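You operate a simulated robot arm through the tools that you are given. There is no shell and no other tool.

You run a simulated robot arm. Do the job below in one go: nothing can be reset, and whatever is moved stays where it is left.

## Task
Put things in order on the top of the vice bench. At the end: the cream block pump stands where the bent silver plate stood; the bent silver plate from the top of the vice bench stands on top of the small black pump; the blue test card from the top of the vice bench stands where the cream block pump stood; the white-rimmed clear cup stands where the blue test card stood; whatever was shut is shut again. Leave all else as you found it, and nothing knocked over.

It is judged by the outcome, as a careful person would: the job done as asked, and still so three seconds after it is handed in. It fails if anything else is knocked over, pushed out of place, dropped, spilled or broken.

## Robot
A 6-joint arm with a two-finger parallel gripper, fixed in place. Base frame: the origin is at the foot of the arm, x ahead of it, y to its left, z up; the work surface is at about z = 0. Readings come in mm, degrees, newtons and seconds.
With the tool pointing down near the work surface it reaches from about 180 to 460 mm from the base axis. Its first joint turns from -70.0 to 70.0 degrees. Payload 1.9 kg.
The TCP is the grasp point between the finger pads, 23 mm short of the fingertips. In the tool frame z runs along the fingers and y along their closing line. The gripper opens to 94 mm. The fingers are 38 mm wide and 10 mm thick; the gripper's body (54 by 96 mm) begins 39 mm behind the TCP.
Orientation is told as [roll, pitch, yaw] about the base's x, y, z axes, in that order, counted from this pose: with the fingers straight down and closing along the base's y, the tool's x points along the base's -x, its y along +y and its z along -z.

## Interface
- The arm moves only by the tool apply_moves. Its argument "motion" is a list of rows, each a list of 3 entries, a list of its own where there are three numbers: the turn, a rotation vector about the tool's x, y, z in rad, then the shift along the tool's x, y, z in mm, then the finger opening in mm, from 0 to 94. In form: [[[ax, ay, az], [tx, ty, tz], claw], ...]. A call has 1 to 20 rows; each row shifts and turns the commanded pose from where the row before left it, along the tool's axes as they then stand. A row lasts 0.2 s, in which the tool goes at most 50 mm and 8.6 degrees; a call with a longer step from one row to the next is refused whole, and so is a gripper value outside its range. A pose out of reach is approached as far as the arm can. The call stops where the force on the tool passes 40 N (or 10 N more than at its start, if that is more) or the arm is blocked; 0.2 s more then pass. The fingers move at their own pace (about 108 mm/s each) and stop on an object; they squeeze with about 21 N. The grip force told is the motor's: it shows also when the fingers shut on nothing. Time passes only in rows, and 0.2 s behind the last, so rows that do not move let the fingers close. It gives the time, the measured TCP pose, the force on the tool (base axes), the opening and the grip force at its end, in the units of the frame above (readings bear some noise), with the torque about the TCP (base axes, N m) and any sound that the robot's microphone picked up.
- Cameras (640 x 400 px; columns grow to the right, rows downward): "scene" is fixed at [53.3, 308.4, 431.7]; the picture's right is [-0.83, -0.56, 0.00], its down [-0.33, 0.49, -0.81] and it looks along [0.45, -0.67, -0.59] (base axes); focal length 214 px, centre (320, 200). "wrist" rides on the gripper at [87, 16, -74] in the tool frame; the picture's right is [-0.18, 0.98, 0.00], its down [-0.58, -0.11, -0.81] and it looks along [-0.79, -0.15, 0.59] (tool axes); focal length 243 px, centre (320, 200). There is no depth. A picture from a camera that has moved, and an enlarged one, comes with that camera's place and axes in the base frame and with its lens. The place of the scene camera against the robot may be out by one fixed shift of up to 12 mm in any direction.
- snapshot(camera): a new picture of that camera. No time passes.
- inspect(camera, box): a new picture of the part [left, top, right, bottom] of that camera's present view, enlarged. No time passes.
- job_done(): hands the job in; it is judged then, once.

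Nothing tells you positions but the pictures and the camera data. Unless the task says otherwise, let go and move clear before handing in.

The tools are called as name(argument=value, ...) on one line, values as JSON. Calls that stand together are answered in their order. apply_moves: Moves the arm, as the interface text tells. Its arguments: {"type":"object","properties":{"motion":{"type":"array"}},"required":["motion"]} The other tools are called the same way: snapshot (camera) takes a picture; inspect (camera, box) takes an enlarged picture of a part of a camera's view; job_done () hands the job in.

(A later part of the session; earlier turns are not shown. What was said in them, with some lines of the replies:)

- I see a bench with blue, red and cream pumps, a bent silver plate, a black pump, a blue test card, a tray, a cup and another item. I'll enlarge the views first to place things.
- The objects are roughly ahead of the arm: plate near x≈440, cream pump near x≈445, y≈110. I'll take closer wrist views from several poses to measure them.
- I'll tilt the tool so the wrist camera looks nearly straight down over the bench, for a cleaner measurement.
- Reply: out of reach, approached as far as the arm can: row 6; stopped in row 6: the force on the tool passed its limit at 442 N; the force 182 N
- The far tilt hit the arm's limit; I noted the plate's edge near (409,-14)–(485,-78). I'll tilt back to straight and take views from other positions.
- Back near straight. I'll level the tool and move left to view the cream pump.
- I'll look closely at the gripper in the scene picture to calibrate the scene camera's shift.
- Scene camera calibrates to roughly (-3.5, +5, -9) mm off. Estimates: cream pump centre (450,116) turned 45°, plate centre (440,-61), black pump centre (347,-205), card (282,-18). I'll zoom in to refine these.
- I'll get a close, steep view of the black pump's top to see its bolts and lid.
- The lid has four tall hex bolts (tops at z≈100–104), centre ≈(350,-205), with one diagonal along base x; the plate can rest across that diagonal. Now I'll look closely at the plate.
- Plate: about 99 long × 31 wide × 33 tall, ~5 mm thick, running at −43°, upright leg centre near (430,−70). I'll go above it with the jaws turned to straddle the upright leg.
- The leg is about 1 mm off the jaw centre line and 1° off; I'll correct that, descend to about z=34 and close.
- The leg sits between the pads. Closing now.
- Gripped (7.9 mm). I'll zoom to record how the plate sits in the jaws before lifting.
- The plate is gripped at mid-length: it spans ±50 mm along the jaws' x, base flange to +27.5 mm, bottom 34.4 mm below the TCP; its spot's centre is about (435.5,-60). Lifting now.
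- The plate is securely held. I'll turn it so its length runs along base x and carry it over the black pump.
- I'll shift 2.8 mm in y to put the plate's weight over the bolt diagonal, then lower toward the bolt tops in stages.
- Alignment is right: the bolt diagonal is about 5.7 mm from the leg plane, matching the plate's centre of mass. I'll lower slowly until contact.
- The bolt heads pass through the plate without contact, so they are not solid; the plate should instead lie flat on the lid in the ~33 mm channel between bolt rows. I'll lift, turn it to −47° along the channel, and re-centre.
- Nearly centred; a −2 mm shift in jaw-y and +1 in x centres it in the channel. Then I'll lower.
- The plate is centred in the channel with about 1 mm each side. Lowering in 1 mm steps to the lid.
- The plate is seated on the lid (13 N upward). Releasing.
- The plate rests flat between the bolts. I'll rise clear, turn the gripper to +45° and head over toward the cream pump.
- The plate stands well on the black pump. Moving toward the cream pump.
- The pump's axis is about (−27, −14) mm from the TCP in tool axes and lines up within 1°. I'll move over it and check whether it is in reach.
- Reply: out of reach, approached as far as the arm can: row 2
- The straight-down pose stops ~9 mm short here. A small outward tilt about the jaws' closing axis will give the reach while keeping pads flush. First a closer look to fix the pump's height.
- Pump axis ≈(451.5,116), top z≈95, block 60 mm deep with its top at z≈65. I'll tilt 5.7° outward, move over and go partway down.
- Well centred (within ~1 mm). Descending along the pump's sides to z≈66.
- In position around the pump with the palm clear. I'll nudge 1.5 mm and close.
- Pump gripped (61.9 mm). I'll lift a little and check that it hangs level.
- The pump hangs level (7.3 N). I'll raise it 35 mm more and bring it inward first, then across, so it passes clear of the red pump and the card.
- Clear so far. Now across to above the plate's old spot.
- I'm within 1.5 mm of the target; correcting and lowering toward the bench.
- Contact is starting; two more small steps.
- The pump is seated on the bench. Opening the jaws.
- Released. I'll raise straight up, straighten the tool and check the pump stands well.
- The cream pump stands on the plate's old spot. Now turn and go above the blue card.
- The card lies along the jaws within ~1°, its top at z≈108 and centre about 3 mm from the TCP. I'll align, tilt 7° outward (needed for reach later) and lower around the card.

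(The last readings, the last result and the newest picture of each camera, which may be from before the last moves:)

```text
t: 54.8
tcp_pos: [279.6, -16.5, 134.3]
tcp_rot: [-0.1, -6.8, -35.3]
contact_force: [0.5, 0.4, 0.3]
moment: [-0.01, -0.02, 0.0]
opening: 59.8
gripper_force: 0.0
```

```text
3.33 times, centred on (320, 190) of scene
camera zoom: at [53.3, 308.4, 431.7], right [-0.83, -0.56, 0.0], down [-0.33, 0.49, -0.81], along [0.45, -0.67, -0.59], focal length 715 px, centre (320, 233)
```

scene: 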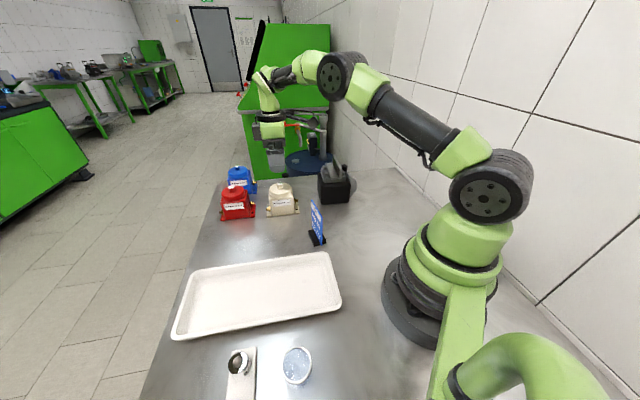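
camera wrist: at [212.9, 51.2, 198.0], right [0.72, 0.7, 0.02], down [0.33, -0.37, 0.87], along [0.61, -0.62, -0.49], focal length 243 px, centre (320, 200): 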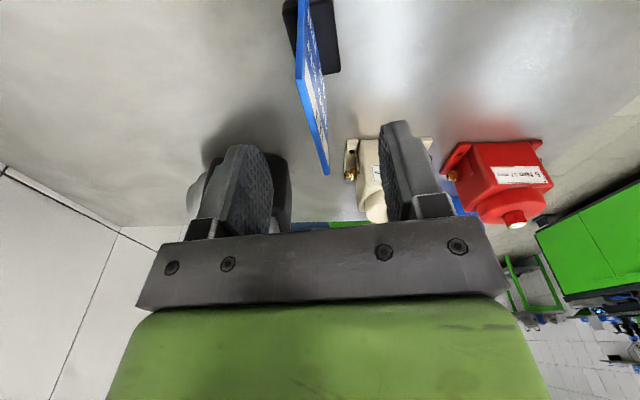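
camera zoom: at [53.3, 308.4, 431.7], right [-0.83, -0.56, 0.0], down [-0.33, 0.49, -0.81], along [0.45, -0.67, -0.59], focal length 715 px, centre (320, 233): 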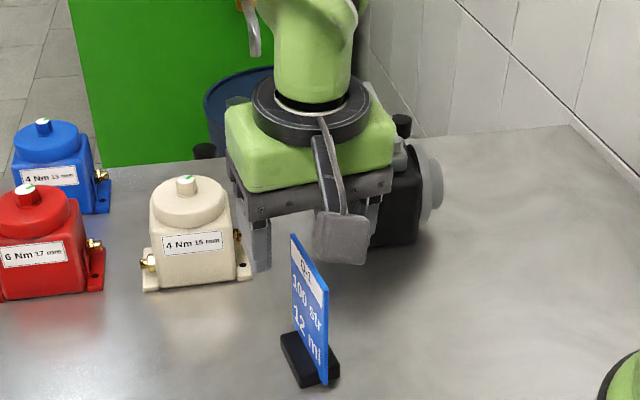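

apply_moves(motion=[[[0, 0, 0], [2, -1.1, 0], 60], [[0, 0, 0], [2.4, 0, 19.9], 60], [[0, 0, 0], [2.4, 0, 19.9], 60], [[0, 0, 0], [1.2, 0, 9.9], 60], [[0, 0, 0], [0.36, 0, 3], 60], [[0, 0, 0], [0, 0, 0], 60]])

snapshot(camera="wrist")

inspect(camera="scene", box=[270, 130, 370, 250])

```text
t: 56.1
tcp_pos: [277.1, -14.6, 80.0]
tcp_rot: [0.0, -6.6, -35.3]
contact_force: [0.7, -0.4, 0.0]
moment: [-0.03, -0.01, 0.01]
opening: 60.2
gripper_force: 0.0
```

```text
taken
camera wrist: at [210.5, 52.6, 145.4], right [0.72, 0.7, 0.02], down [0.33, -0.37, 0.87], along [0.61, -0.62, -0.49], focal length 243 px, centre (320, 200)
```

wrist: 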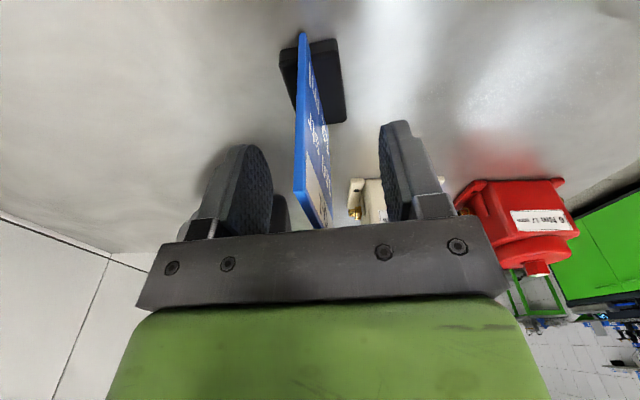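

```text
3.33 times, centred on (320, 190) of scene
camera zoom: at [53.3, 308.4, 431.7], right [-0.83, -0.56, 0.0], down [-0.33, 0.49, -0.81], along [0.45, -0.67, -0.59], focal length 715 px, centre (320, 233)
```

zoom: 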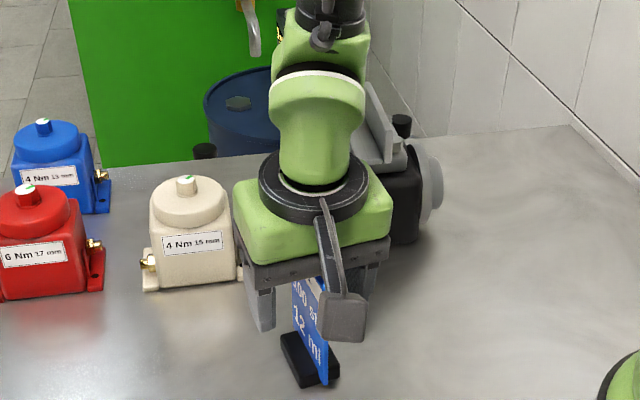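

The card is between the pads, base centred under the TCP (its spot ≈(279.5,−16.5)). Closing gently.

apply_moves(motion=[[[0, 0, 0], [0, 0, 0], 30], [[0, 0, 0], [0, 0, 0], 12], [[0, 0, 0], [0, 0, 0], 0], [[0, 0, 0], [0, 0, 0], 0], [[0, 0, 0], [0, 0, 0], 0]])

snapshot(camera="wrist")

inspect(camera="scene", box=[270, 170, 350, 250])

```text
t: 57.4
tcp_pos: [278.3, -15.7, 81.3]
tcp_rot: [0.1, -6.8, -35.3]
contact_force: [0.6, -0.5, -0.7]
moment: [0.0, -0.02, 0.03]
opening: 3.6
gripper_force: 21.5
```

```text
taken
camera wrist: at [210.5, 52.6, 145.5], right [0.72, 0.7, 0.02], down [0.33, -0.37, 0.87], along [0.61, -0.62, -0.49], focal length 243 px, centre (320, 200)
```

wrist: 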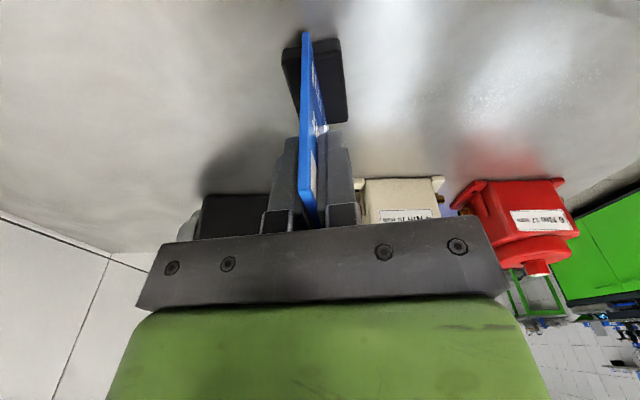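

```text
5.00 times, centred on (310, 210) of scene
camera zoom: at [53.3, 308.4, 431.7], right [-0.83, -0.56, 0.0], down [-0.33, 0.49, -0.81], along [0.45, -0.67, -0.59], focal length 1072 px, centre (370, 150)
```

zoom: 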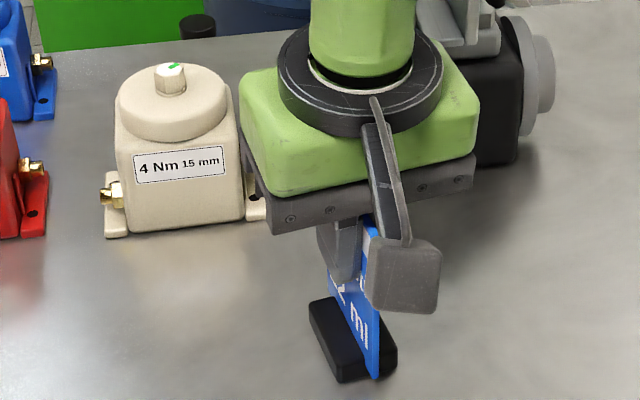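

Card held (3.6 mm). Lifting 35 mm and checking.

apply_moves(motion=[[[0, 0, 0], [-0.6, 0, -5], 0], [[0, 0, 0], [-1.75, 0, -14.9], 0], [[0, 0, 0], [-1.75, 0, -14.9], 0], [[0, 0, 0], [0, 0, 0], 0]])

inspect(camera="scene", box=[260, 130, 360, 250])

snapshot(camera="wrist")

```text
t: 58.4
tcp_pos: [278.6, -15.6, 116.7]
tcp_rot: [-0.1, -6.6, -35.4]
contact_force: [-0.2, -0.3, 0.1]
moment: [-0.01, 0.02, -0.01]
opening: 3.3
gripper_force: 21.2
```

```text
3.33 times, centred on (310, 190) of scene
camera zoom: at [53.3, 308.4, 431.7], right [-0.83, -0.56, 0.0], down [-0.33, 0.49, -0.81], along [0.45, -0.67, -0.59], focal length 715 px, centre (353, 233)
```

zoom: 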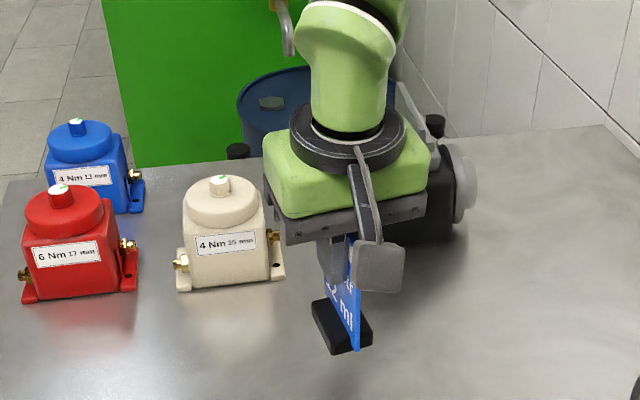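

```text
taken
camera wrist: at [210.8, 51.5, 180.5], right [0.72, 0.7, 0.02], down [0.33, -0.37, 0.87], along [0.61, -0.62, -0.49], focal length 243 px, centre (320, 200)
```

wrist: 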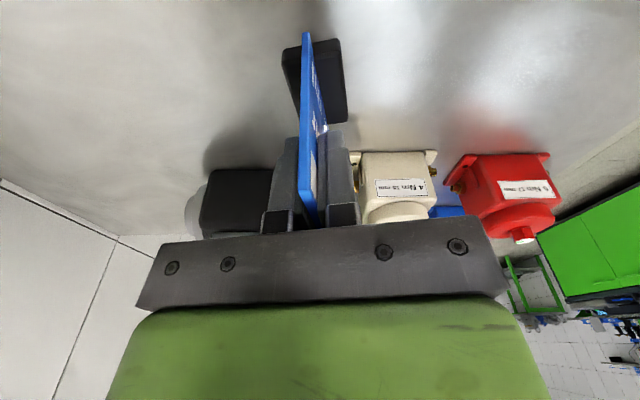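

The card is lifted cleanly. Carrying it to the cream pump's old spot.

apply_moves(motion=[[[0, 0, 0], [-6.89, 22.94, 0.82], 0], [[0, 0, 0], [-6.89, 22.94, 0.82], 0], [[0, 0, 0], [-6.89, 22.94, 0.82], 0], [[0, 0, 0], [-6.89, 22.94, 0.82], 0], [[0, 0, 0], [-6.89, 22.94, 0.82], 0], [[0, 0, 0], [-6.89, 22.94, 0.82], 0], [[0, 0, 0], [-6.89, 22.94, 0.82], 0], [[0, 0, 0], [-6.89, 22.94, 0.82], 0], [[0, 0, 0], [-6.89, 22.94, 0.82], 0], [[0, 0, 0], [0, 0, 0], 0], [[0, 0, 0], [0, 0, 0], 0]])

snapshot(camera="wrist")

inspect(camera="scene", box=[180, 130, 320, 270])

```text
t: 60.8
tcp_pos: [448.9, 116.2, 116.2]
tcp_rot: [0.0, -6.5, -35.4]
contact_force: [-0.8, 0.7, 0.0]
moment: [0.05, 0.03, -0.01]
opening: 3.6
gripper_force: 21.4
```

```text
taken
camera wrist: at [380.8, 183.6, 180.6], right [0.72, 0.7, 0.02], down [0.33, -0.37, 0.87], along [0.61, -0.62, -0.49], focal length 243 px, centre (320, 200)
```

wrist: 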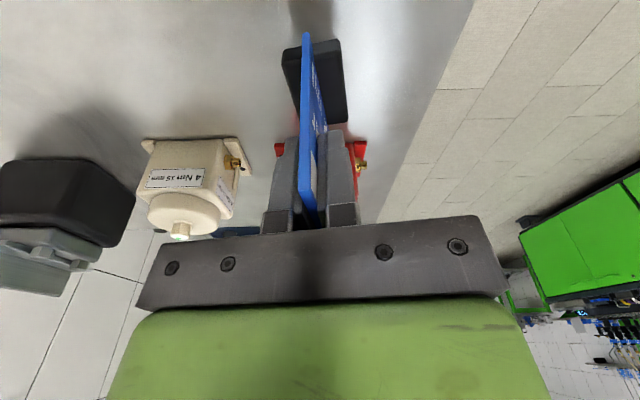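

```text
2.86 times, centred on (250, 200) of scene
camera zoom: at [53.3, 308.4, 431.7], right [-0.83, -0.56, 0.0], down [-0.33, 0.49, -0.81], along [0.45, -0.67, -0.59], focal length 613 px, centre (520, 200)
```

zoom: 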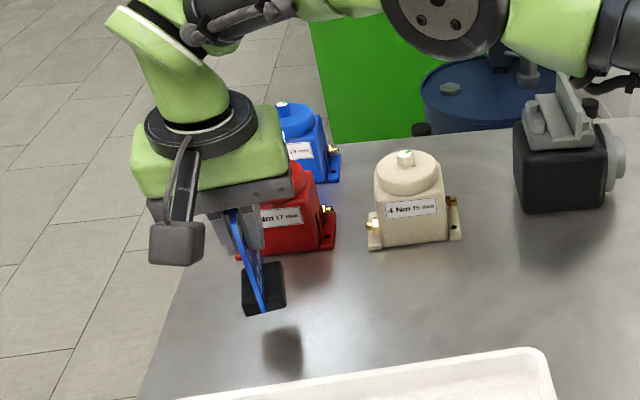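

On target within a millimetre. Lowering the card.

apply_moves(motion=[[[0, 0, 0], [0.6, 0.8, 0], 0], [[0, 0, 0], [1.75, 0, 14.9], 0], [[0, 0, 0], [1.2, 0, 9.9], 0], [[0, 0, 0], [0.6, 0, 5], 0], [[0, 0, 0], [0.24, 0, 2], 0], [[0, 0, 0], [0, 0, 0], 0]])

inspect(camera="scene", box=[200, 170, 280, 260])

```text
t: 62.1
tcp_pos: [447.3, 115.9, 85.1]
tcp_rot: [0.1, -6.8, -35.3]
contact_force: [0.3, -0.1, -0.3]
moment: [0.03, 0.02, -0.02]
opening: 3.6
gripper_force: 21.0
```

```text
4.44 times, centred on (240, 215) of scene
camera zoom: at [53.3, 308.4, 431.7], right [-0.83, -0.56, 0.0], down [-0.33, 0.49, -0.81], along [0.45, -0.67, -0.59], focal length 953 px, centre (676, 133)
```

zoom: 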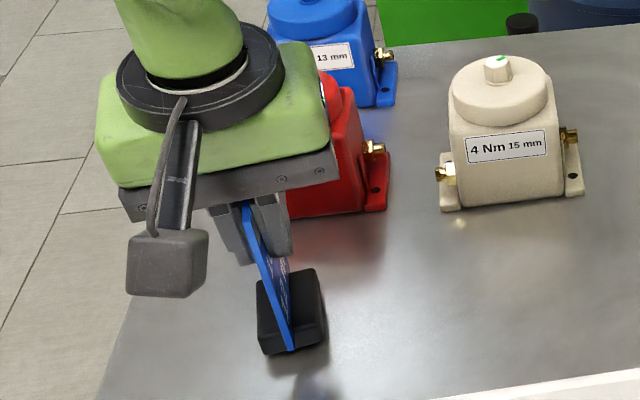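

apply_moves(motion=[[[0, 0, 0], [0.12, 0, 1], 0], [[0, 0, 0], [0.12, 0, 1], 0], [[0, 0, 0], [0, 0, 0], 0]])

apply_moves(motion=[[[0, 0, 0], [0.12, 0, 1], 0], [[0, 0, 0], [0, 0, 0], 0]])

apply_moves(motion=[[[0, 0, 0], [0.08, 0, 0.7], 0], [[0, 0, 0], [0, 0, 0], 0]])

```text
t: 63.0
tcp_pos: [446.9, 116.9, 82.7]
tcp_rot: [0.0, -6.7, -35.3]
contact_force: [-0.1, -0.3, -1.1]
moment: [0.01, 0.03, -0.01]
opening: 3.6
gripper_force: 21.1
```

```text
t: 63.5
tcp_pos: [446.5, 116.3, 80.7]
tcp_rot: [0.1, -6.8, -35.4]
contact_force: [0.8, 0.1, 1.9]
moment: [0.0, 0.05, -0.02]
opening: 3.4
gripper_force: 21.1
```

```text
t: 64.2
tcp_pos: [447.0, 117.9, 80.4]
tcp_rot: [0.0, -6.8, -35.3]
contact_force: [-2.4, -1.2, 10.4]
moment: [-0.02, 0.21, -0.02]
opening: 3.7
gripper_force: 21.3
```

Contact with the bench. Easing off slightly and releasing.

apply_moves(motion=[[[0, 0, 0], [0, 0, -0.5], 0], [[0, 0, 0], [0, 0, 0], 10], [[0, 0, 0], [0, 0, 0], 25], [[0, 0, 0], [0, 0, 0], 50], [[0, 0, 0], [0, 0, 0], 50]])

snapshot(camera="wrist")

inspect(camera="scene", box=[200, 170, 280, 260])

```text
t: 65.3
tcp_pos: [447.1, 116.6, 81.0]
tcp_rot: [0.0, -6.8, -35.2]
contact_force: [0.1, 0.3, 0.0]
moment: [-0.01, 0.02, -0.05]
opening: 49.7
gripper_force: 0.0
```

```text
taken
camera wrist: at [380.0, 184.8, 145.4], right [0.72, 0.7, 0.02], down [0.33, -0.37, 0.87], along [0.61, -0.62, -0.49], focal length 243 px, centre (320, 200)
```

wrist: 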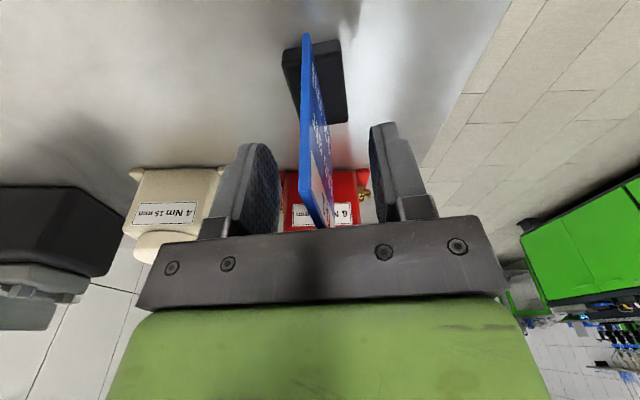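

```text
4.44 times, centred on (240, 215) of scene
camera zoom: at [53.3, 308.4, 431.7], right [-0.83, -0.56, 0.0], down [-0.33, 0.49, -0.81], along [0.45, -0.67, -0.59], focal length 953 px, centre (676, 133)
```

zoom: 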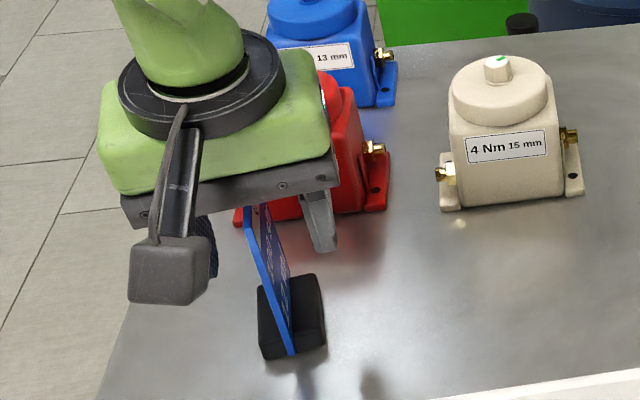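

The card stands on its own. I'll rise clear, pull back, straighten up and swing toward the cup.

apply_moves(motion=[[[0, 0, 0], [-1.8, 0, -14.9], 50], [[0, 0, 0], [-2.95, 0, -24.8], 50], [[0, 0, 0], [-2.95, 0, -24.8], 50], [[0, 0, 0], [19.2, -22.9, -2.3], 50], [[0, 0, 0], [19.2, -22.9, -2.3], 50], [[0, 0.118, 0], [0, 0, 0], 50], [[0, 0, 0], [0, 0, -37.5], 50], [[0, 0, 0], [0, 0, -37.5], 50], [[0, 0, 0], [0, 0, 0], 50]])

snapshot(camera="scene")

```text
t: 67.3
tcp_pos: [389.3, 100.8, 223.0]
tcp_rot: [0.0, 0.0, -35.3]
contact_force: [-0.4, -0.5, 0.8]
moment: [0.0, 0.01, 0.02]
opening: 50.0
gripper_force: 0.0
```

```text
taken
```

scene: 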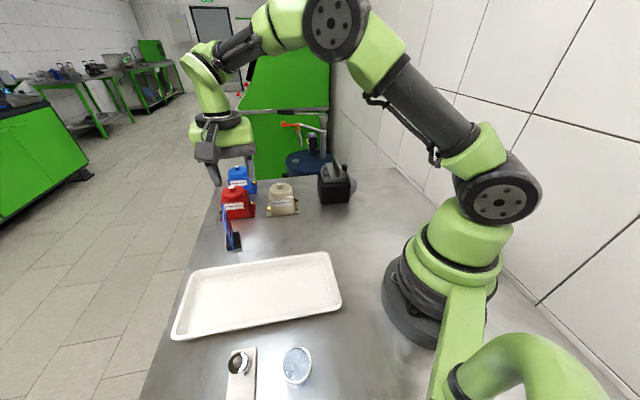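

Everything stands well. Turning and moving to the cup.

apply_moves(motion=[[[0, 0, -0.1274], [0, 0, 0], 90], [[0, 0, -0.1274], [0, 0, 0], 90], [[0, 0, -0.1274], [0, 0, 0], 90], [[0, 0, -0.1274], [0, 0, 0], 90], [[0, 0, -0.1274], [0, 0, 0], 90], [[0, 0, -0.1274], [0, 0, 0], 90], [[0, 0, -0.1274], [0, 0, 0], 90], [[0, 0, -0.1274], [0, 0, 0], 90], [[0, 0, -0.1274], [0, 0, 0], 90], [[0, 0, -0.1274], [0, 0, 0], 90], [[0, 0, -0.1274], [0, 0, 0], 90], [[0, 0, 0], [12.5, 41.5, 0], 90], [[0, 0, 0], [12.5, 41.5, 0], 90], [[0, 0, 0], [12.5, 41.5, 0], 90], [[0, 0, 0], [12.5, 41.5, 0], 90], [[0, 0, 0], [0, 0, 0], 90]])

snapshot(camera="wrist")

snapshot(camera="scene")

```text
t: 70.8
tcp_pos: [235.1, 184.4, 221.2]
tcp_rot: [0.1, 0.0, 45.1]
contact_force: [-0.1, 0.0, 0.1]
moment: [0.02, 0.0, -0.03]
opening: 90.1
gripper_force: 0.0
```

```text
taken
camera wrist: at [164.0, 134.9, 296.0], right [-0.56, 0.83, 0.0], down [0.49, 0.33, 0.81], along [0.67, 0.46, -0.59], focal length 243 px, centre (320, 200)
```

wrist: 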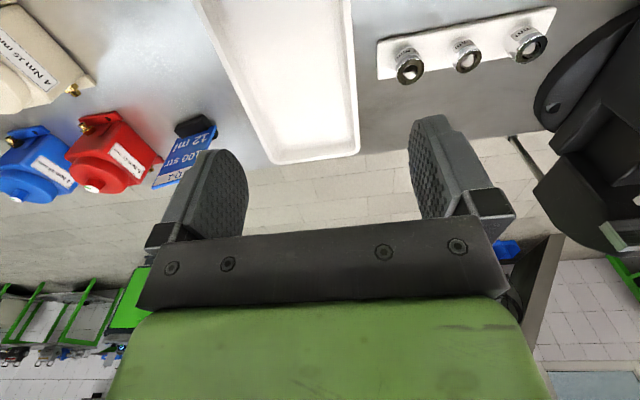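

```text
taken
```

scene: 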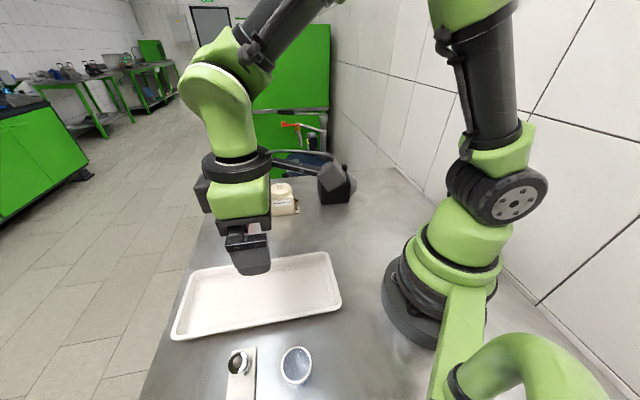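

The cup is outside this view. I'll move nearer and turn toward it.

apply_moves(motion=[[[0, 0, 0], [13.8, 35.7, 0], 90], [[0, 0, 0], [13.8, 35.7, 0], 90], [[0, 0, -0.13], [0, 0, 0], 90], [[0, 0, -0.13], [0, 0, 0], 90], [[0, 0, 0], [0, 0, 0], 90]])

snapshot(camera="wrist")

snapshot(camera="scene")

```text
t: 72.0
tcp_pos: [166.7, 214.9, 220.9]
tcp_rot: [0.0, 0.0, 60.0]
contact_force: [-0.1, -1.1, -0.3]
moment: [0.02, 0.01, 0.01]
opening: 90.1
gripper_force: 0.0
```

```text
taken
camera wrist: at [109.9, 147.9, 296.6], right [-0.76, 0.65, 0.0], down [0.39, 0.45, 0.81], along [0.53, 0.61, -0.59], focal length 243 px, centre (320, 200)
```

wrist: 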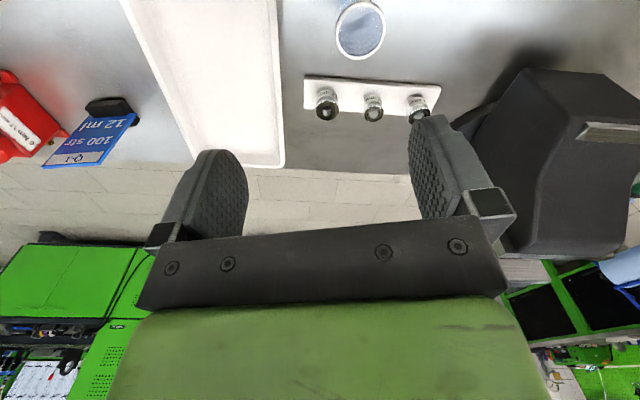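

```text
taken
```

scene: 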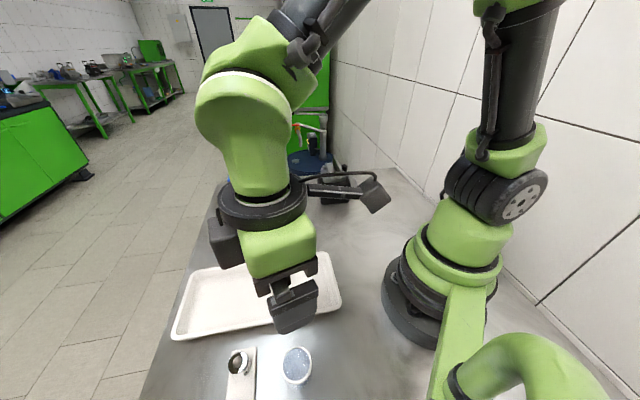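

inspect(camera="wrist", box=[290, 0, 450, 130])

inspect(camera="scene", box=[210, 320, 340, 400])

```text
3.08 times, centred on (370, 65) of wrist
camera zoom: at [109.9, 147.9, 296.6], right [-0.76, 0.65, 0.0], down [0.39, 0.45, 0.81], along [0.53, 0.61, -0.59], focal length 746 px, centre (166, 615)
```

zoom: 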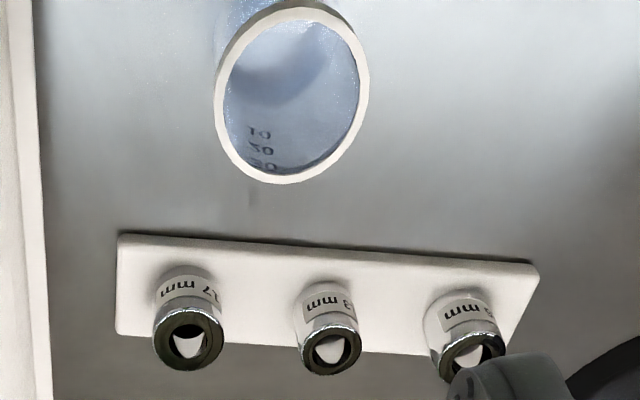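

```text
4.92 times, centred on (275, 360) of scene
camera zoom: at [53.3, 308.4, 431.7], right [-0.83, -0.56, 0.0], down [-0.33, 0.49, -0.81], along [0.45, -0.67, -0.59], focal length 1056 px, centre (542, -588)
```

zoom: 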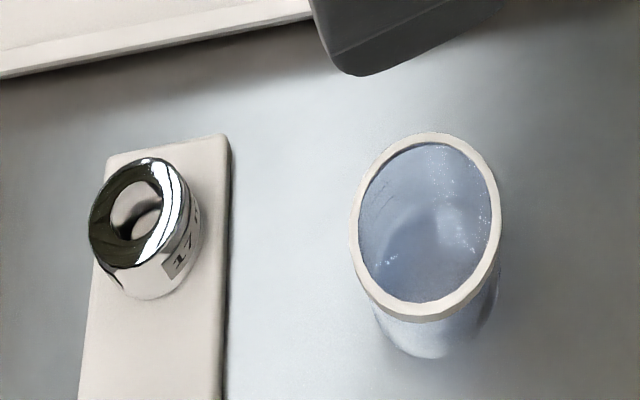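

The cup is a small measuring cup, rim ≈47 mm across at (140,240), perhaps 40 mm tall. I'll move above it and lower partway to measure it better.

apply_moves(motion=[[[0, 0, 0], [-4.1, 18, 25], 90], [[0, 0, 0], [-4.1, 18, 25], 90], [[0, 0, 0], [0, 0, 25], 90], [[0, 0, 0], [0, 0, 25], 90], [[0, 0, 0], [0, 0, 0], 90]])

snapshot(camera="wrist")

inspect(camera="wrist", box=[220, 0, 420, 130])

snapshot(camera="scene")

```text
t: 73.2
tcp_pos: [140.3, 239.1, 122.1]
tcp_rot: [-0.1, 0.0, 59.8]
contact_force: [0.2, 0.3, 0.0]
moment: [0.01, 0.02, -0.01]
opening: 90.1
gripper_force: 0.0
```

```text
taken
camera wrist: at [83.6, 172.3, 196.1], right [-0.76, 0.65, 0.0], down [0.39, 0.45, 0.81], along [0.53, 0.61, -0.59], focal length 243 px, centre (320, 200)
```

wrist: 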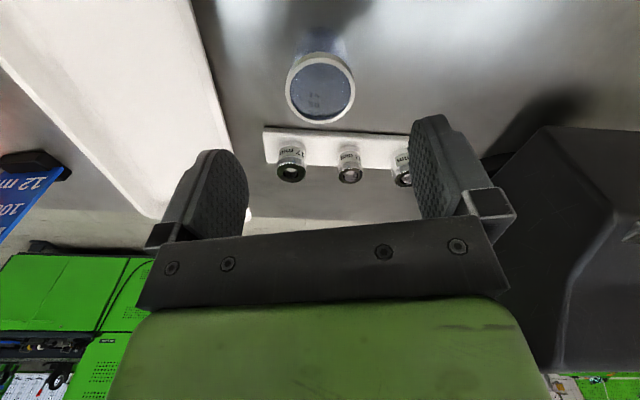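

```text
3.08 times, centred on (320, 65) of wrist
camera zoom: at [83.6, 172.3, 196.1], right [-0.76, 0.65, 0.0], down [0.39, 0.45, 0.81], along [0.53, 0.61, -0.59], focal length 746 px, centre (320, 615)
```

zoom: 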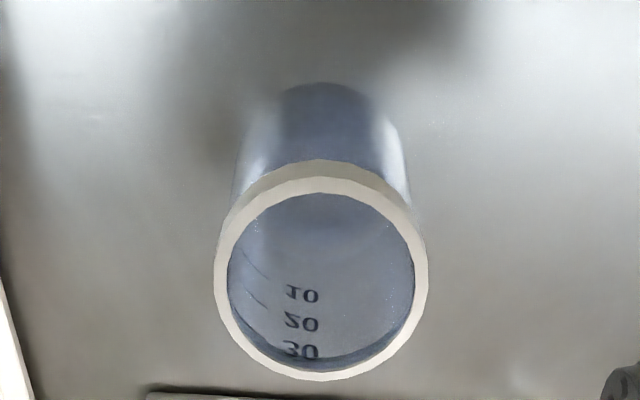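

```text
taken
```

scene: 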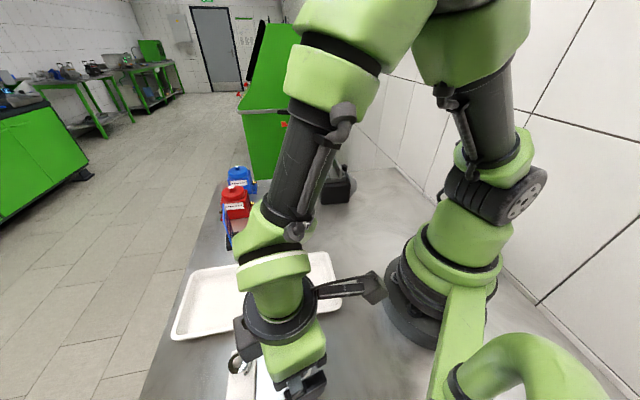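

The cup is centred under the TCP, ~46 mm wide and ~42 mm tall. Descending around it.

apply_moves(motion=[[[0, 0, 0], [0.9, 0, 30], 84], [[0, 0, 0], [0, 0, 30], 84], [[0, 0, 0], [0, 0, 20], 84], [[0, 0, 0], [0, 0, 8], 84], [[0, 0, 0], [0, 0, 3], 84], [[0, 0, 0], [0, 0, 0], 84]])

snapshot(camera="wrist")

snapshot(camera="scene")

```text
t: 74.5
tcp_pos: [140.0, 240.3, 29.0]
tcp_rot: [0.1, 0.0, 59.9]
contact_force: [0.9, -0.5, 0.8]
moment: [0.03, -0.05, 0.04]
opening: 83.8
gripper_force: 0.0
```

```text
taken
camera wrist: at [83.1, 172.2, 104.0], right [-0.76, 0.65, 0.0], down [0.39, 0.45, 0.81], along [0.53, 0.61, -0.59], focal length 243 px, centre (320, 200)
```

wrist: 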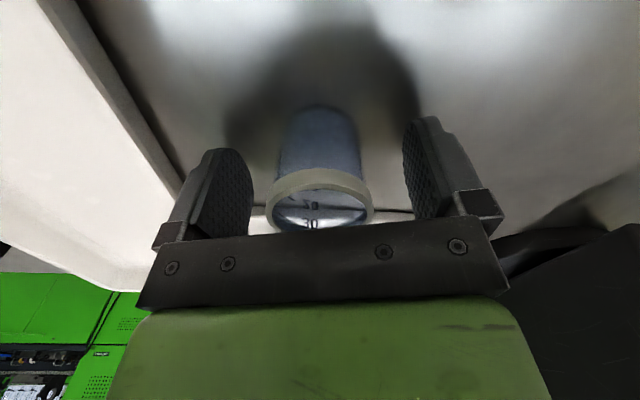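

```text
taken
```

scene: 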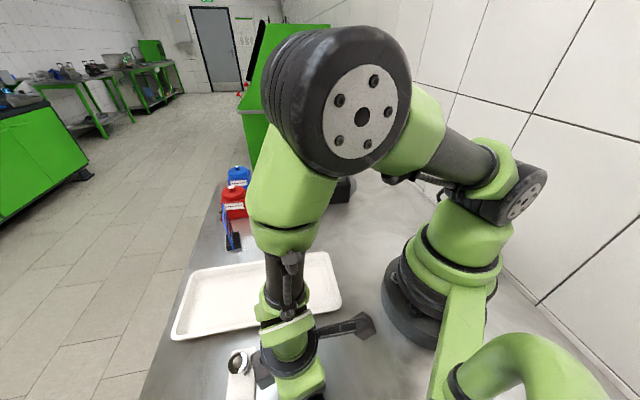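

The cup sits centrally between the fingers with nothing touching. Closing.

apply_moves(motion=[[[0, 0, 0], [0, 0, 0], 66], [[0, 0, 0], [0, 0, 0], 54], [[0, 0, 0], [0, 0, 0], 44], [[0, 0, 0], [0, 0, 0], 36], [[0, 0, 0], [0, 0, 0], 36]])

snapshot(camera="wrist")

inspect(camera="wrist", box=[220, 80, 420, 240])

```text
t: 75.8
tcp_pos: [140.1, 240.0, 29.9]
tcp_rot: [0.0, 0.0, 59.9]
contact_force: [-1.2, -0.1, 0.1]
moment: [0.01, -0.02, 0.0]
opening: 40.5
gripper_force: 21.2
```

```text
taken
camera wrist: at [83.0, 172.2, 104.2], right [-0.76, 0.65, 0.0], down [0.39, 0.45, 0.81], along [0.53, 0.61, -0.59], focal length 243 px, centre (320, 200)
```

wrist: 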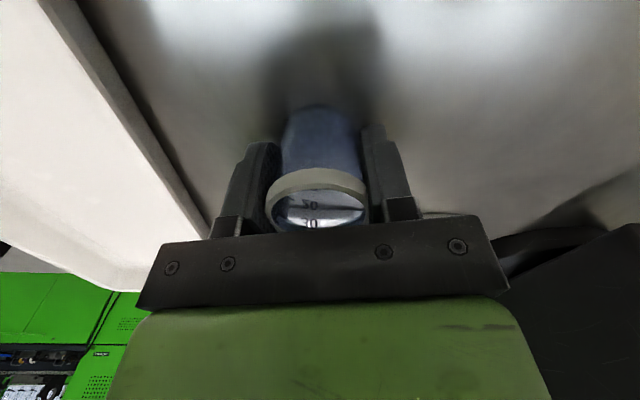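

```text
2.50 times, centred on (320, 160) of wrist
camera zoom: at [83.0, 172.2, 104.2], right [-0.76, 0.65, 0.0], down [0.39, 0.45, 0.81], along [0.53, 0.61, -0.59], focal length 606 px, centre (320, 300)
```

zoom: 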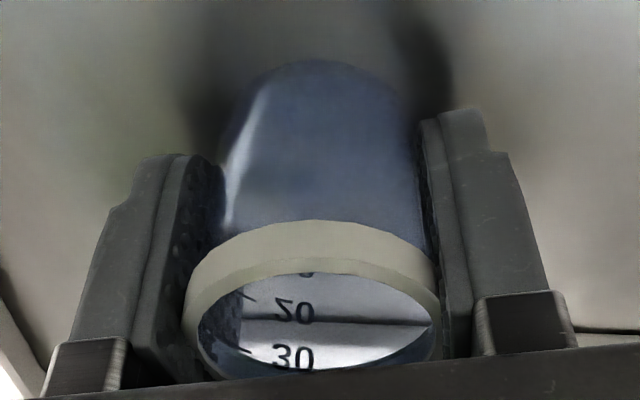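

Cup gripped (40.5 mm on its body). Lifting slowly and checking.

apply_moves(motion=[[[0, 0, 0], [0, 0, -4], 36], [[0, 0, 0], [0, 0, -8], 36], [[0, 0, 0], [0, 0, -14], 36], [[0, 0, 0], [0, 0, -16], 36], [[0, 0, 0], [0, 0, -14], 36], [[0, 0, 0], [0, 0, -8], 36], [[0, 0, 0], [0, 0, -4], 36], [[0, 0, 0], [0, 0, 0], 36]])

snapshot(camera="wrist")

snapshot(camera="scene")

```text
t: 77.5
tcp_pos: [139.4, 239.6, 97.5]
tcp_rot: [0.0, 0.0, 59.9]
contact_force: [-0.1, 0.2, 0.3]
moment: [-0.02, 0.01, 0.0]
opening: 40.6
gripper_force: 20.7
```

```text
taken
camera wrist: at [82.9, 172.6, 172.9], right [-0.76, 0.65, 0.0], down [0.39, 0.45, 0.81], along [0.53, 0.61, -0.59], focal length 243 px, centre (320, 200)
```

wrist: 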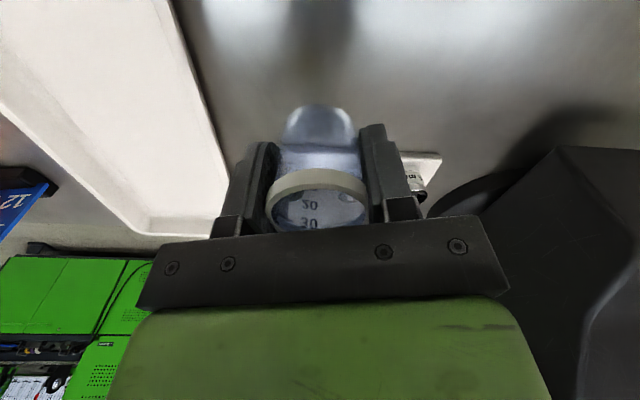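

```text
taken
```

scene: 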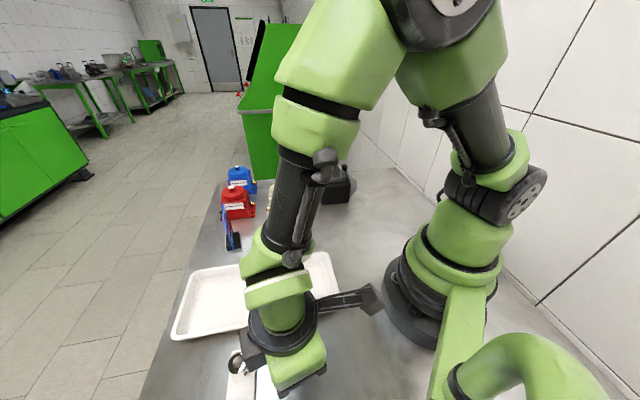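

The cup is held upright. Carrying it smoothly over to the card's old spot.

apply_moves(motion=[[[0, 0, 0], [4.28, -7.01, 0], 36], [[0, 0, 0], [7.49, -12.26, 0], 36], [[0, 0, 0], [10.7, -17.52, 0], 36], [[0, 0, 0], [10.7, -17.52, 0], 36], [[0, 0, 0], [10.7, -17.52, 0], 36], [[0, 0, 0], [10.7, -17.52, 0], 36], [[0, 0, 0], [10.7, -17.52, 0], 36], [[0, 0, 0], [10.7, -17.52, 0], 36], [[0, 0, 0], [10.7, -17.52, 0], 36], [[0, 0, 0], [10.7, -17.52, 0], 36], [[0, 0, 0], [10.7, -17.52, 0], 36], [[0, 0, 0], [10.7, -17.52, 0], 36], [[0, 0, 0], [10.7, -17.52, 0], 36], [[0, 0, 0], [10.7, -17.52, 0], 36], [[0, 0, 0], [7.49, -12.26, 0], 36], [[0, 0, 0], [4.28, -7.01, 0], 36], [[0, 0, 0], [0, 0, 0], 36], [[0, 0, 0], [0, 0, 0], 36]])

snapshot(camera="wrist")

snapshot(camera="scene")

```text
t: 81.3
tcp_pos: [278.1, -16.0, 96.8]
tcp_rot: [0.0, 0.1, 59.9]
contact_force: [-0.9, 0.0, -1.0]
moment: [0.01, -0.01, -0.03]
opening: 40.5
gripper_force: 20.7
```

```text
taken
camera wrist: at [221.3, -83.5, 171.6], right [-0.76, 0.65, 0.0], down [0.39, 0.45, 0.81], along [0.53, 0.61, -0.59], focal length 243 px, centre (320, 200)
```

wrist: 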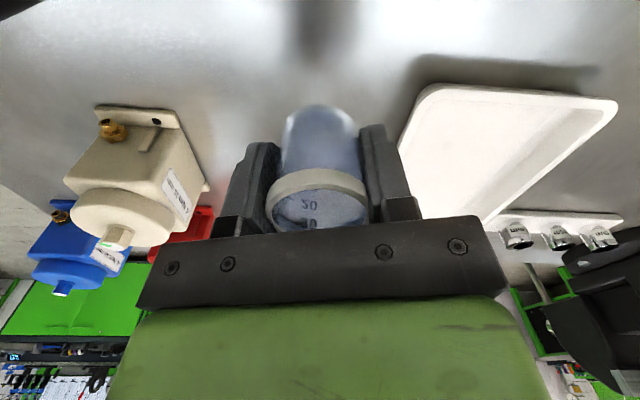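

```text
taken
```

scene: 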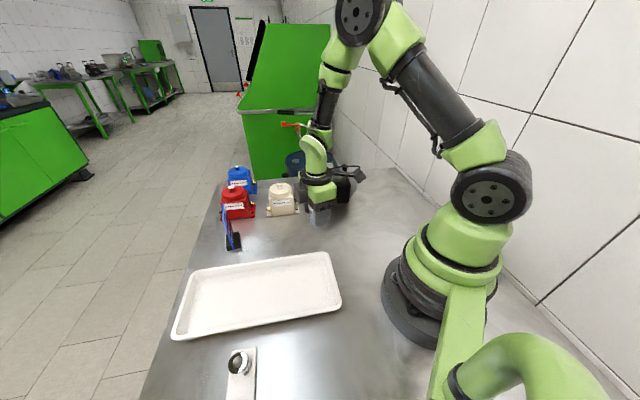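

On target within ~1 mm and clear of the tray. Lowering the cup gently.

apply_moves(motion=[[[0, 0, 0], [0, 0, 6], 36], [[0, 0, 0], [0, 0, 12], 36], [[0, 0, 0], [0, 0, 15], 36], [[0, 0, 0], [0, 0, 14], 36], [[0, 0, 0], [0, 0, 9], 36], [[0, 0, 0], [0, 0, 5], 36], [[0, 0, 0], [0, 0, 2], 36], [[0, 0, 0], [0, 0, 0], 36]])

inspect(camera="scene", box=[270, 160, 370, 260])

```text
t: 83.2
tcp_pos: [277.7, -15.7, 37.0]
tcp_rot: [0.1, 0.1, 59.9]
contact_force: [-0.7, -0.8, -0.4]
moment: [0.0, 0.02, 0.0]
opening: 40.6
gripper_force: 20.9
```

```text
4.00 times, centred on (320, 210) of scene
camera zoom: at [53.3, 308.4, 431.7], right [-0.83, -0.56, 0.0], down [-0.33, 0.49, -0.81], along [0.45, -0.67, -0.59], focal length 858 px, centre (320, 160)
```

zoom: 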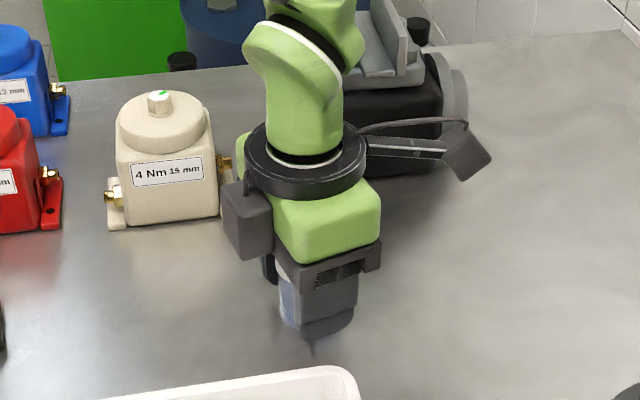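

apply_moves(motion=[[[0, 0, 0], [-0.15, -1.65, 0], 36], [[0, 0, 0], [0, 0, 2], 36], [[0, 0, 0], [0, 0, 1], 36], [[0, 0, 0], [0, 0, 0], 36]])

apply_moves(motion=[[[0, 0, 0], [0, 0, 1], 36], [[0, 0, 0], [0, 0, 0], 36]])

apply_moves(motion=[[[0, 0, 0], [0, 0, 1], 36], [[0, 0, 0], [0, 0, 0], 36]])

```text
t: 84.2
tcp_pos: [279.1, -18.4, 31.2]
tcp_rot: [0.0, 0.0, 59.9]
contact_force: [-1.0, -0.8, -0.4]
moment: [0.03, -0.03, -0.04]
opening: 40.5
gripper_force: 21.1
```

```text
t: 84.8
tcp_pos: [280.1, -16.9, 28.7]
tcp_rot: [-0.1, 0.0, 59.9]
contact_force: [-0.4, 0.6, -0.4]
moment: [0.01, 0.0, 0.0]
opening: 40.4
gripper_force: 20.5
```

```text
t: 85.3
tcp_pos: [279.4, -16.9, 30.2]
tcp_rot: [0.0, 0.0, 59.8]
contact_force: [0.2, -0.4, -1.4]
moment: [0.01, 0.01, 0.01]
opening: 40.3
gripper_force: 20.9
```

apply_moves(motion=[[[0, 0, 0], [0, 0, 0.7], 36], [[0, 0, 0], [0, 0, 0], 36]])

inspect(camera="scene", box=[290, 190, 350, 250])

```text
t: 86.0
tcp_pos: [278.3, -17.4, 29.6]
tcp_rot: [0.0, 0.1, 59.9]
contact_force: [-2.8, 2.0, 12.1]
moment: [0.0, 0.07, -0.01]
opening: 40.3
gripper_force: 20.9
```

```text
6.67 times, centred on (320, 220) of scene
camera zoom: at [53.3, 308.4, 431.7], right [-0.83, -0.56, 0.0], down [-0.33, 0.49, -0.81], along [0.45, -0.67, -0.59], focal length 1430 px, centre (320, 67)
```

zoom: 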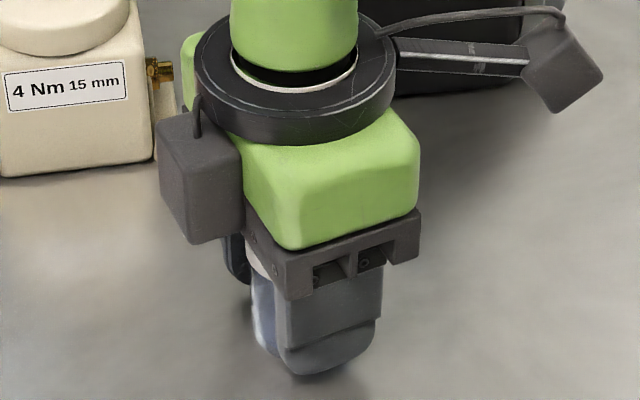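

The cup is touching the bench (12 N). Easing off half a millimetre and opening gently.

apply_moves(motion=[[[0, 0, 0], [0, 0, -0.5], 38], [[0, 0, 0], [0, 0, 0], 44], [[0, 0, 0], [0, 0, 0], 52], [[0, 0, 0], [0, 0, 0], 60], [[0, 0, 0], [0, 0, 0], 60]])

snapshot(camera="wrist")

```text
t: 87.2
tcp_pos: [278.7, -17.4, 29.4]
tcp_rot: [0.0, 0.0, 59.9]
contact_force: [0.0, 0.1, 0.2]
moment: [-0.01, 0.0, -0.01]
opening: 59.9
gripper_force: 0.1
```

```text
taken
camera wrist: at [222.3, -83.8, 104.3], right [-0.76, 0.65, 0.0], down [0.39, 0.45, 0.81], along [0.53, 0.61, -0.59], focal length 243 px, centre (320, 200)
```

wrist: 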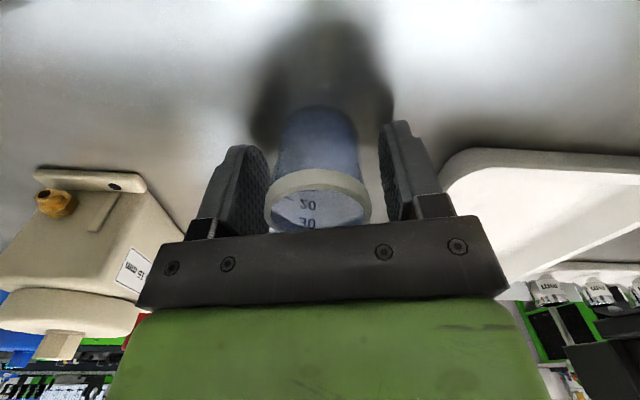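

Released and the cup stands. Rising straight up.

apply_moves(motion=[[[0, 0, 0], [0, 0, -8], 60], [[0, 0, 0], [0, 0, -16], 60], [[0, 0, 0], [0, 0, -30], 60], [[0, 0, 0], [0, 0, -40], 60], [[0, 0, 0], [0, 0, -40], 60], [[0, 0, 0], [0, 0, -40], 60], [[0, 0, 0], [0, 0, -40], 60], [[0, 0, 0], [0, 0, 0], 60]])

snapshot(camera="scene")

snapshot(camera="wrist")

```text
t: 89.0
tcp_pos: [279.3, -14.9, 244.2]
tcp_rot: [-0.1, -0.1, 59.9]
contact_force: [0.2, 0.7, 0.2]
moment: [-0.02, -0.02, -0.02]
opening: 59.9
gripper_force: 0.1
```

```text
taken
```

scene: 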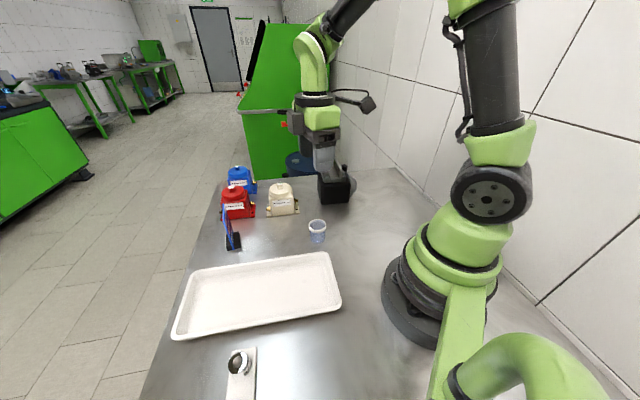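

```text
taken
camera wrist: at [222.1, -82.8, 320.2], right [-0.76, 0.65, 0.0], down [0.39, 0.45, 0.81], along [0.53, 0.61, -0.59], focal length 243 px, centre (320, 200)
```

wrist: 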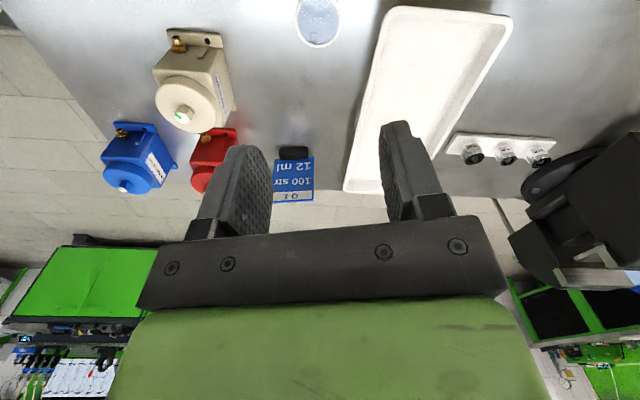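

Everything looks in place. I'll enlarge the scene view to compare final positions with the original ones.

inspect(camera="scene", box=[190, 150, 370, 262])

inspect(camera="scene", box=[150, 240, 406, 400])

inspect(camera="scene", box=[300, 140, 370, 210])

```text
3.56 times, centred on (280, 206) of scene
camera zoom: at [53.3, 308.4, 431.7], right [-0.83, -0.56, 0.0], down [-0.33, 0.49, -0.81], along [0.45, -0.67, -0.59], focal length 763 px, centre (462, 179)
```

zoom: 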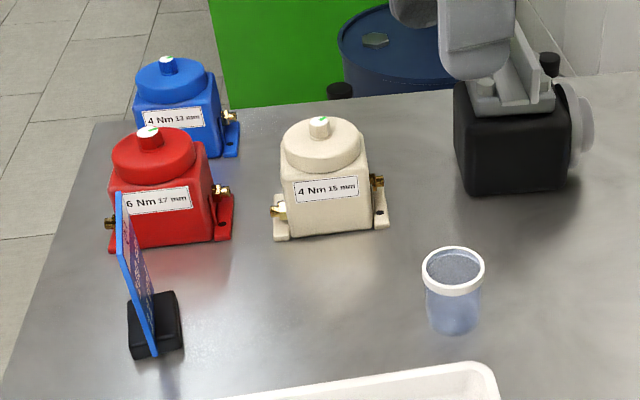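

```text
2.50 times, centred on (278, 320) of scene
camera zoom: at [53.3, 308.4, 431.7], right [-0.83, -0.56, 0.0], down [-0.33, 0.49, -0.81], along [0.45, -0.67, -0.59], focal length 536 px, centre (425, -100)
```

zoom: 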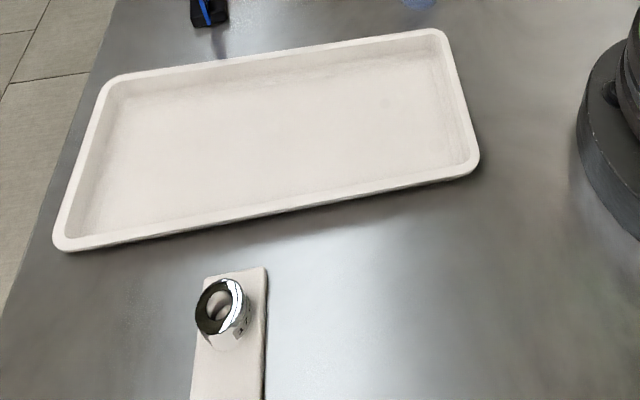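

```text
5.71 times, centred on (335, 175) of scene
camera zoom: at [53.3, 308.4, 431.7], right [-0.83, -0.56, 0.0], down [-0.33, 0.49, -0.81], along [0.45, -0.67, -0.59], focal length 1226 px, centre (234, 343)
```

zoom: 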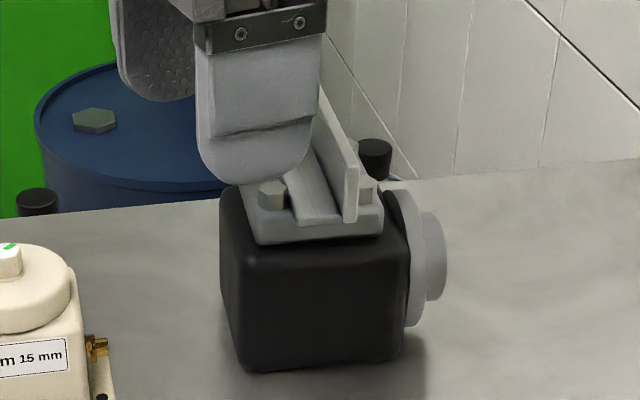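

The pump, card, cup and plate all stand within a few millimetres of where they should. The red and blue pumps, tray and socket board look as they did at the start. Nothing was opened along the way and the arm is well clear, so I'm handing in.

job_done()

```text
The job is handed in.
```

The four items are moved as asked and the job is handed in. By the cameras, the pump, card and cup stand within about 3–4 mm of their target spots.

- **Bent silver plate:** it lies flat on the lid of the small black pump, in the channel between the two rows of bolts.
- **Cream block pump:** it stands where the plate stood and faces the same way as before.
- **Blue test card:** it stands on its base where the cream pump stood, turned the same way as before.
- **White-rimmed clear cup:** it stands upright where the card stood. I carried it level and slowly.

My first try at setting the plate down, across the bolts, did not work: the simulated bolt heads passed through the plate without contact. I lifted it, turned it to run between the bolt rows and set it down there.

Nothing was opened, so nothing needed shutting. The red and blue pumps, the tray and the socket board look as they did at the start. The gripper is empty and about 200 mm above the cup.
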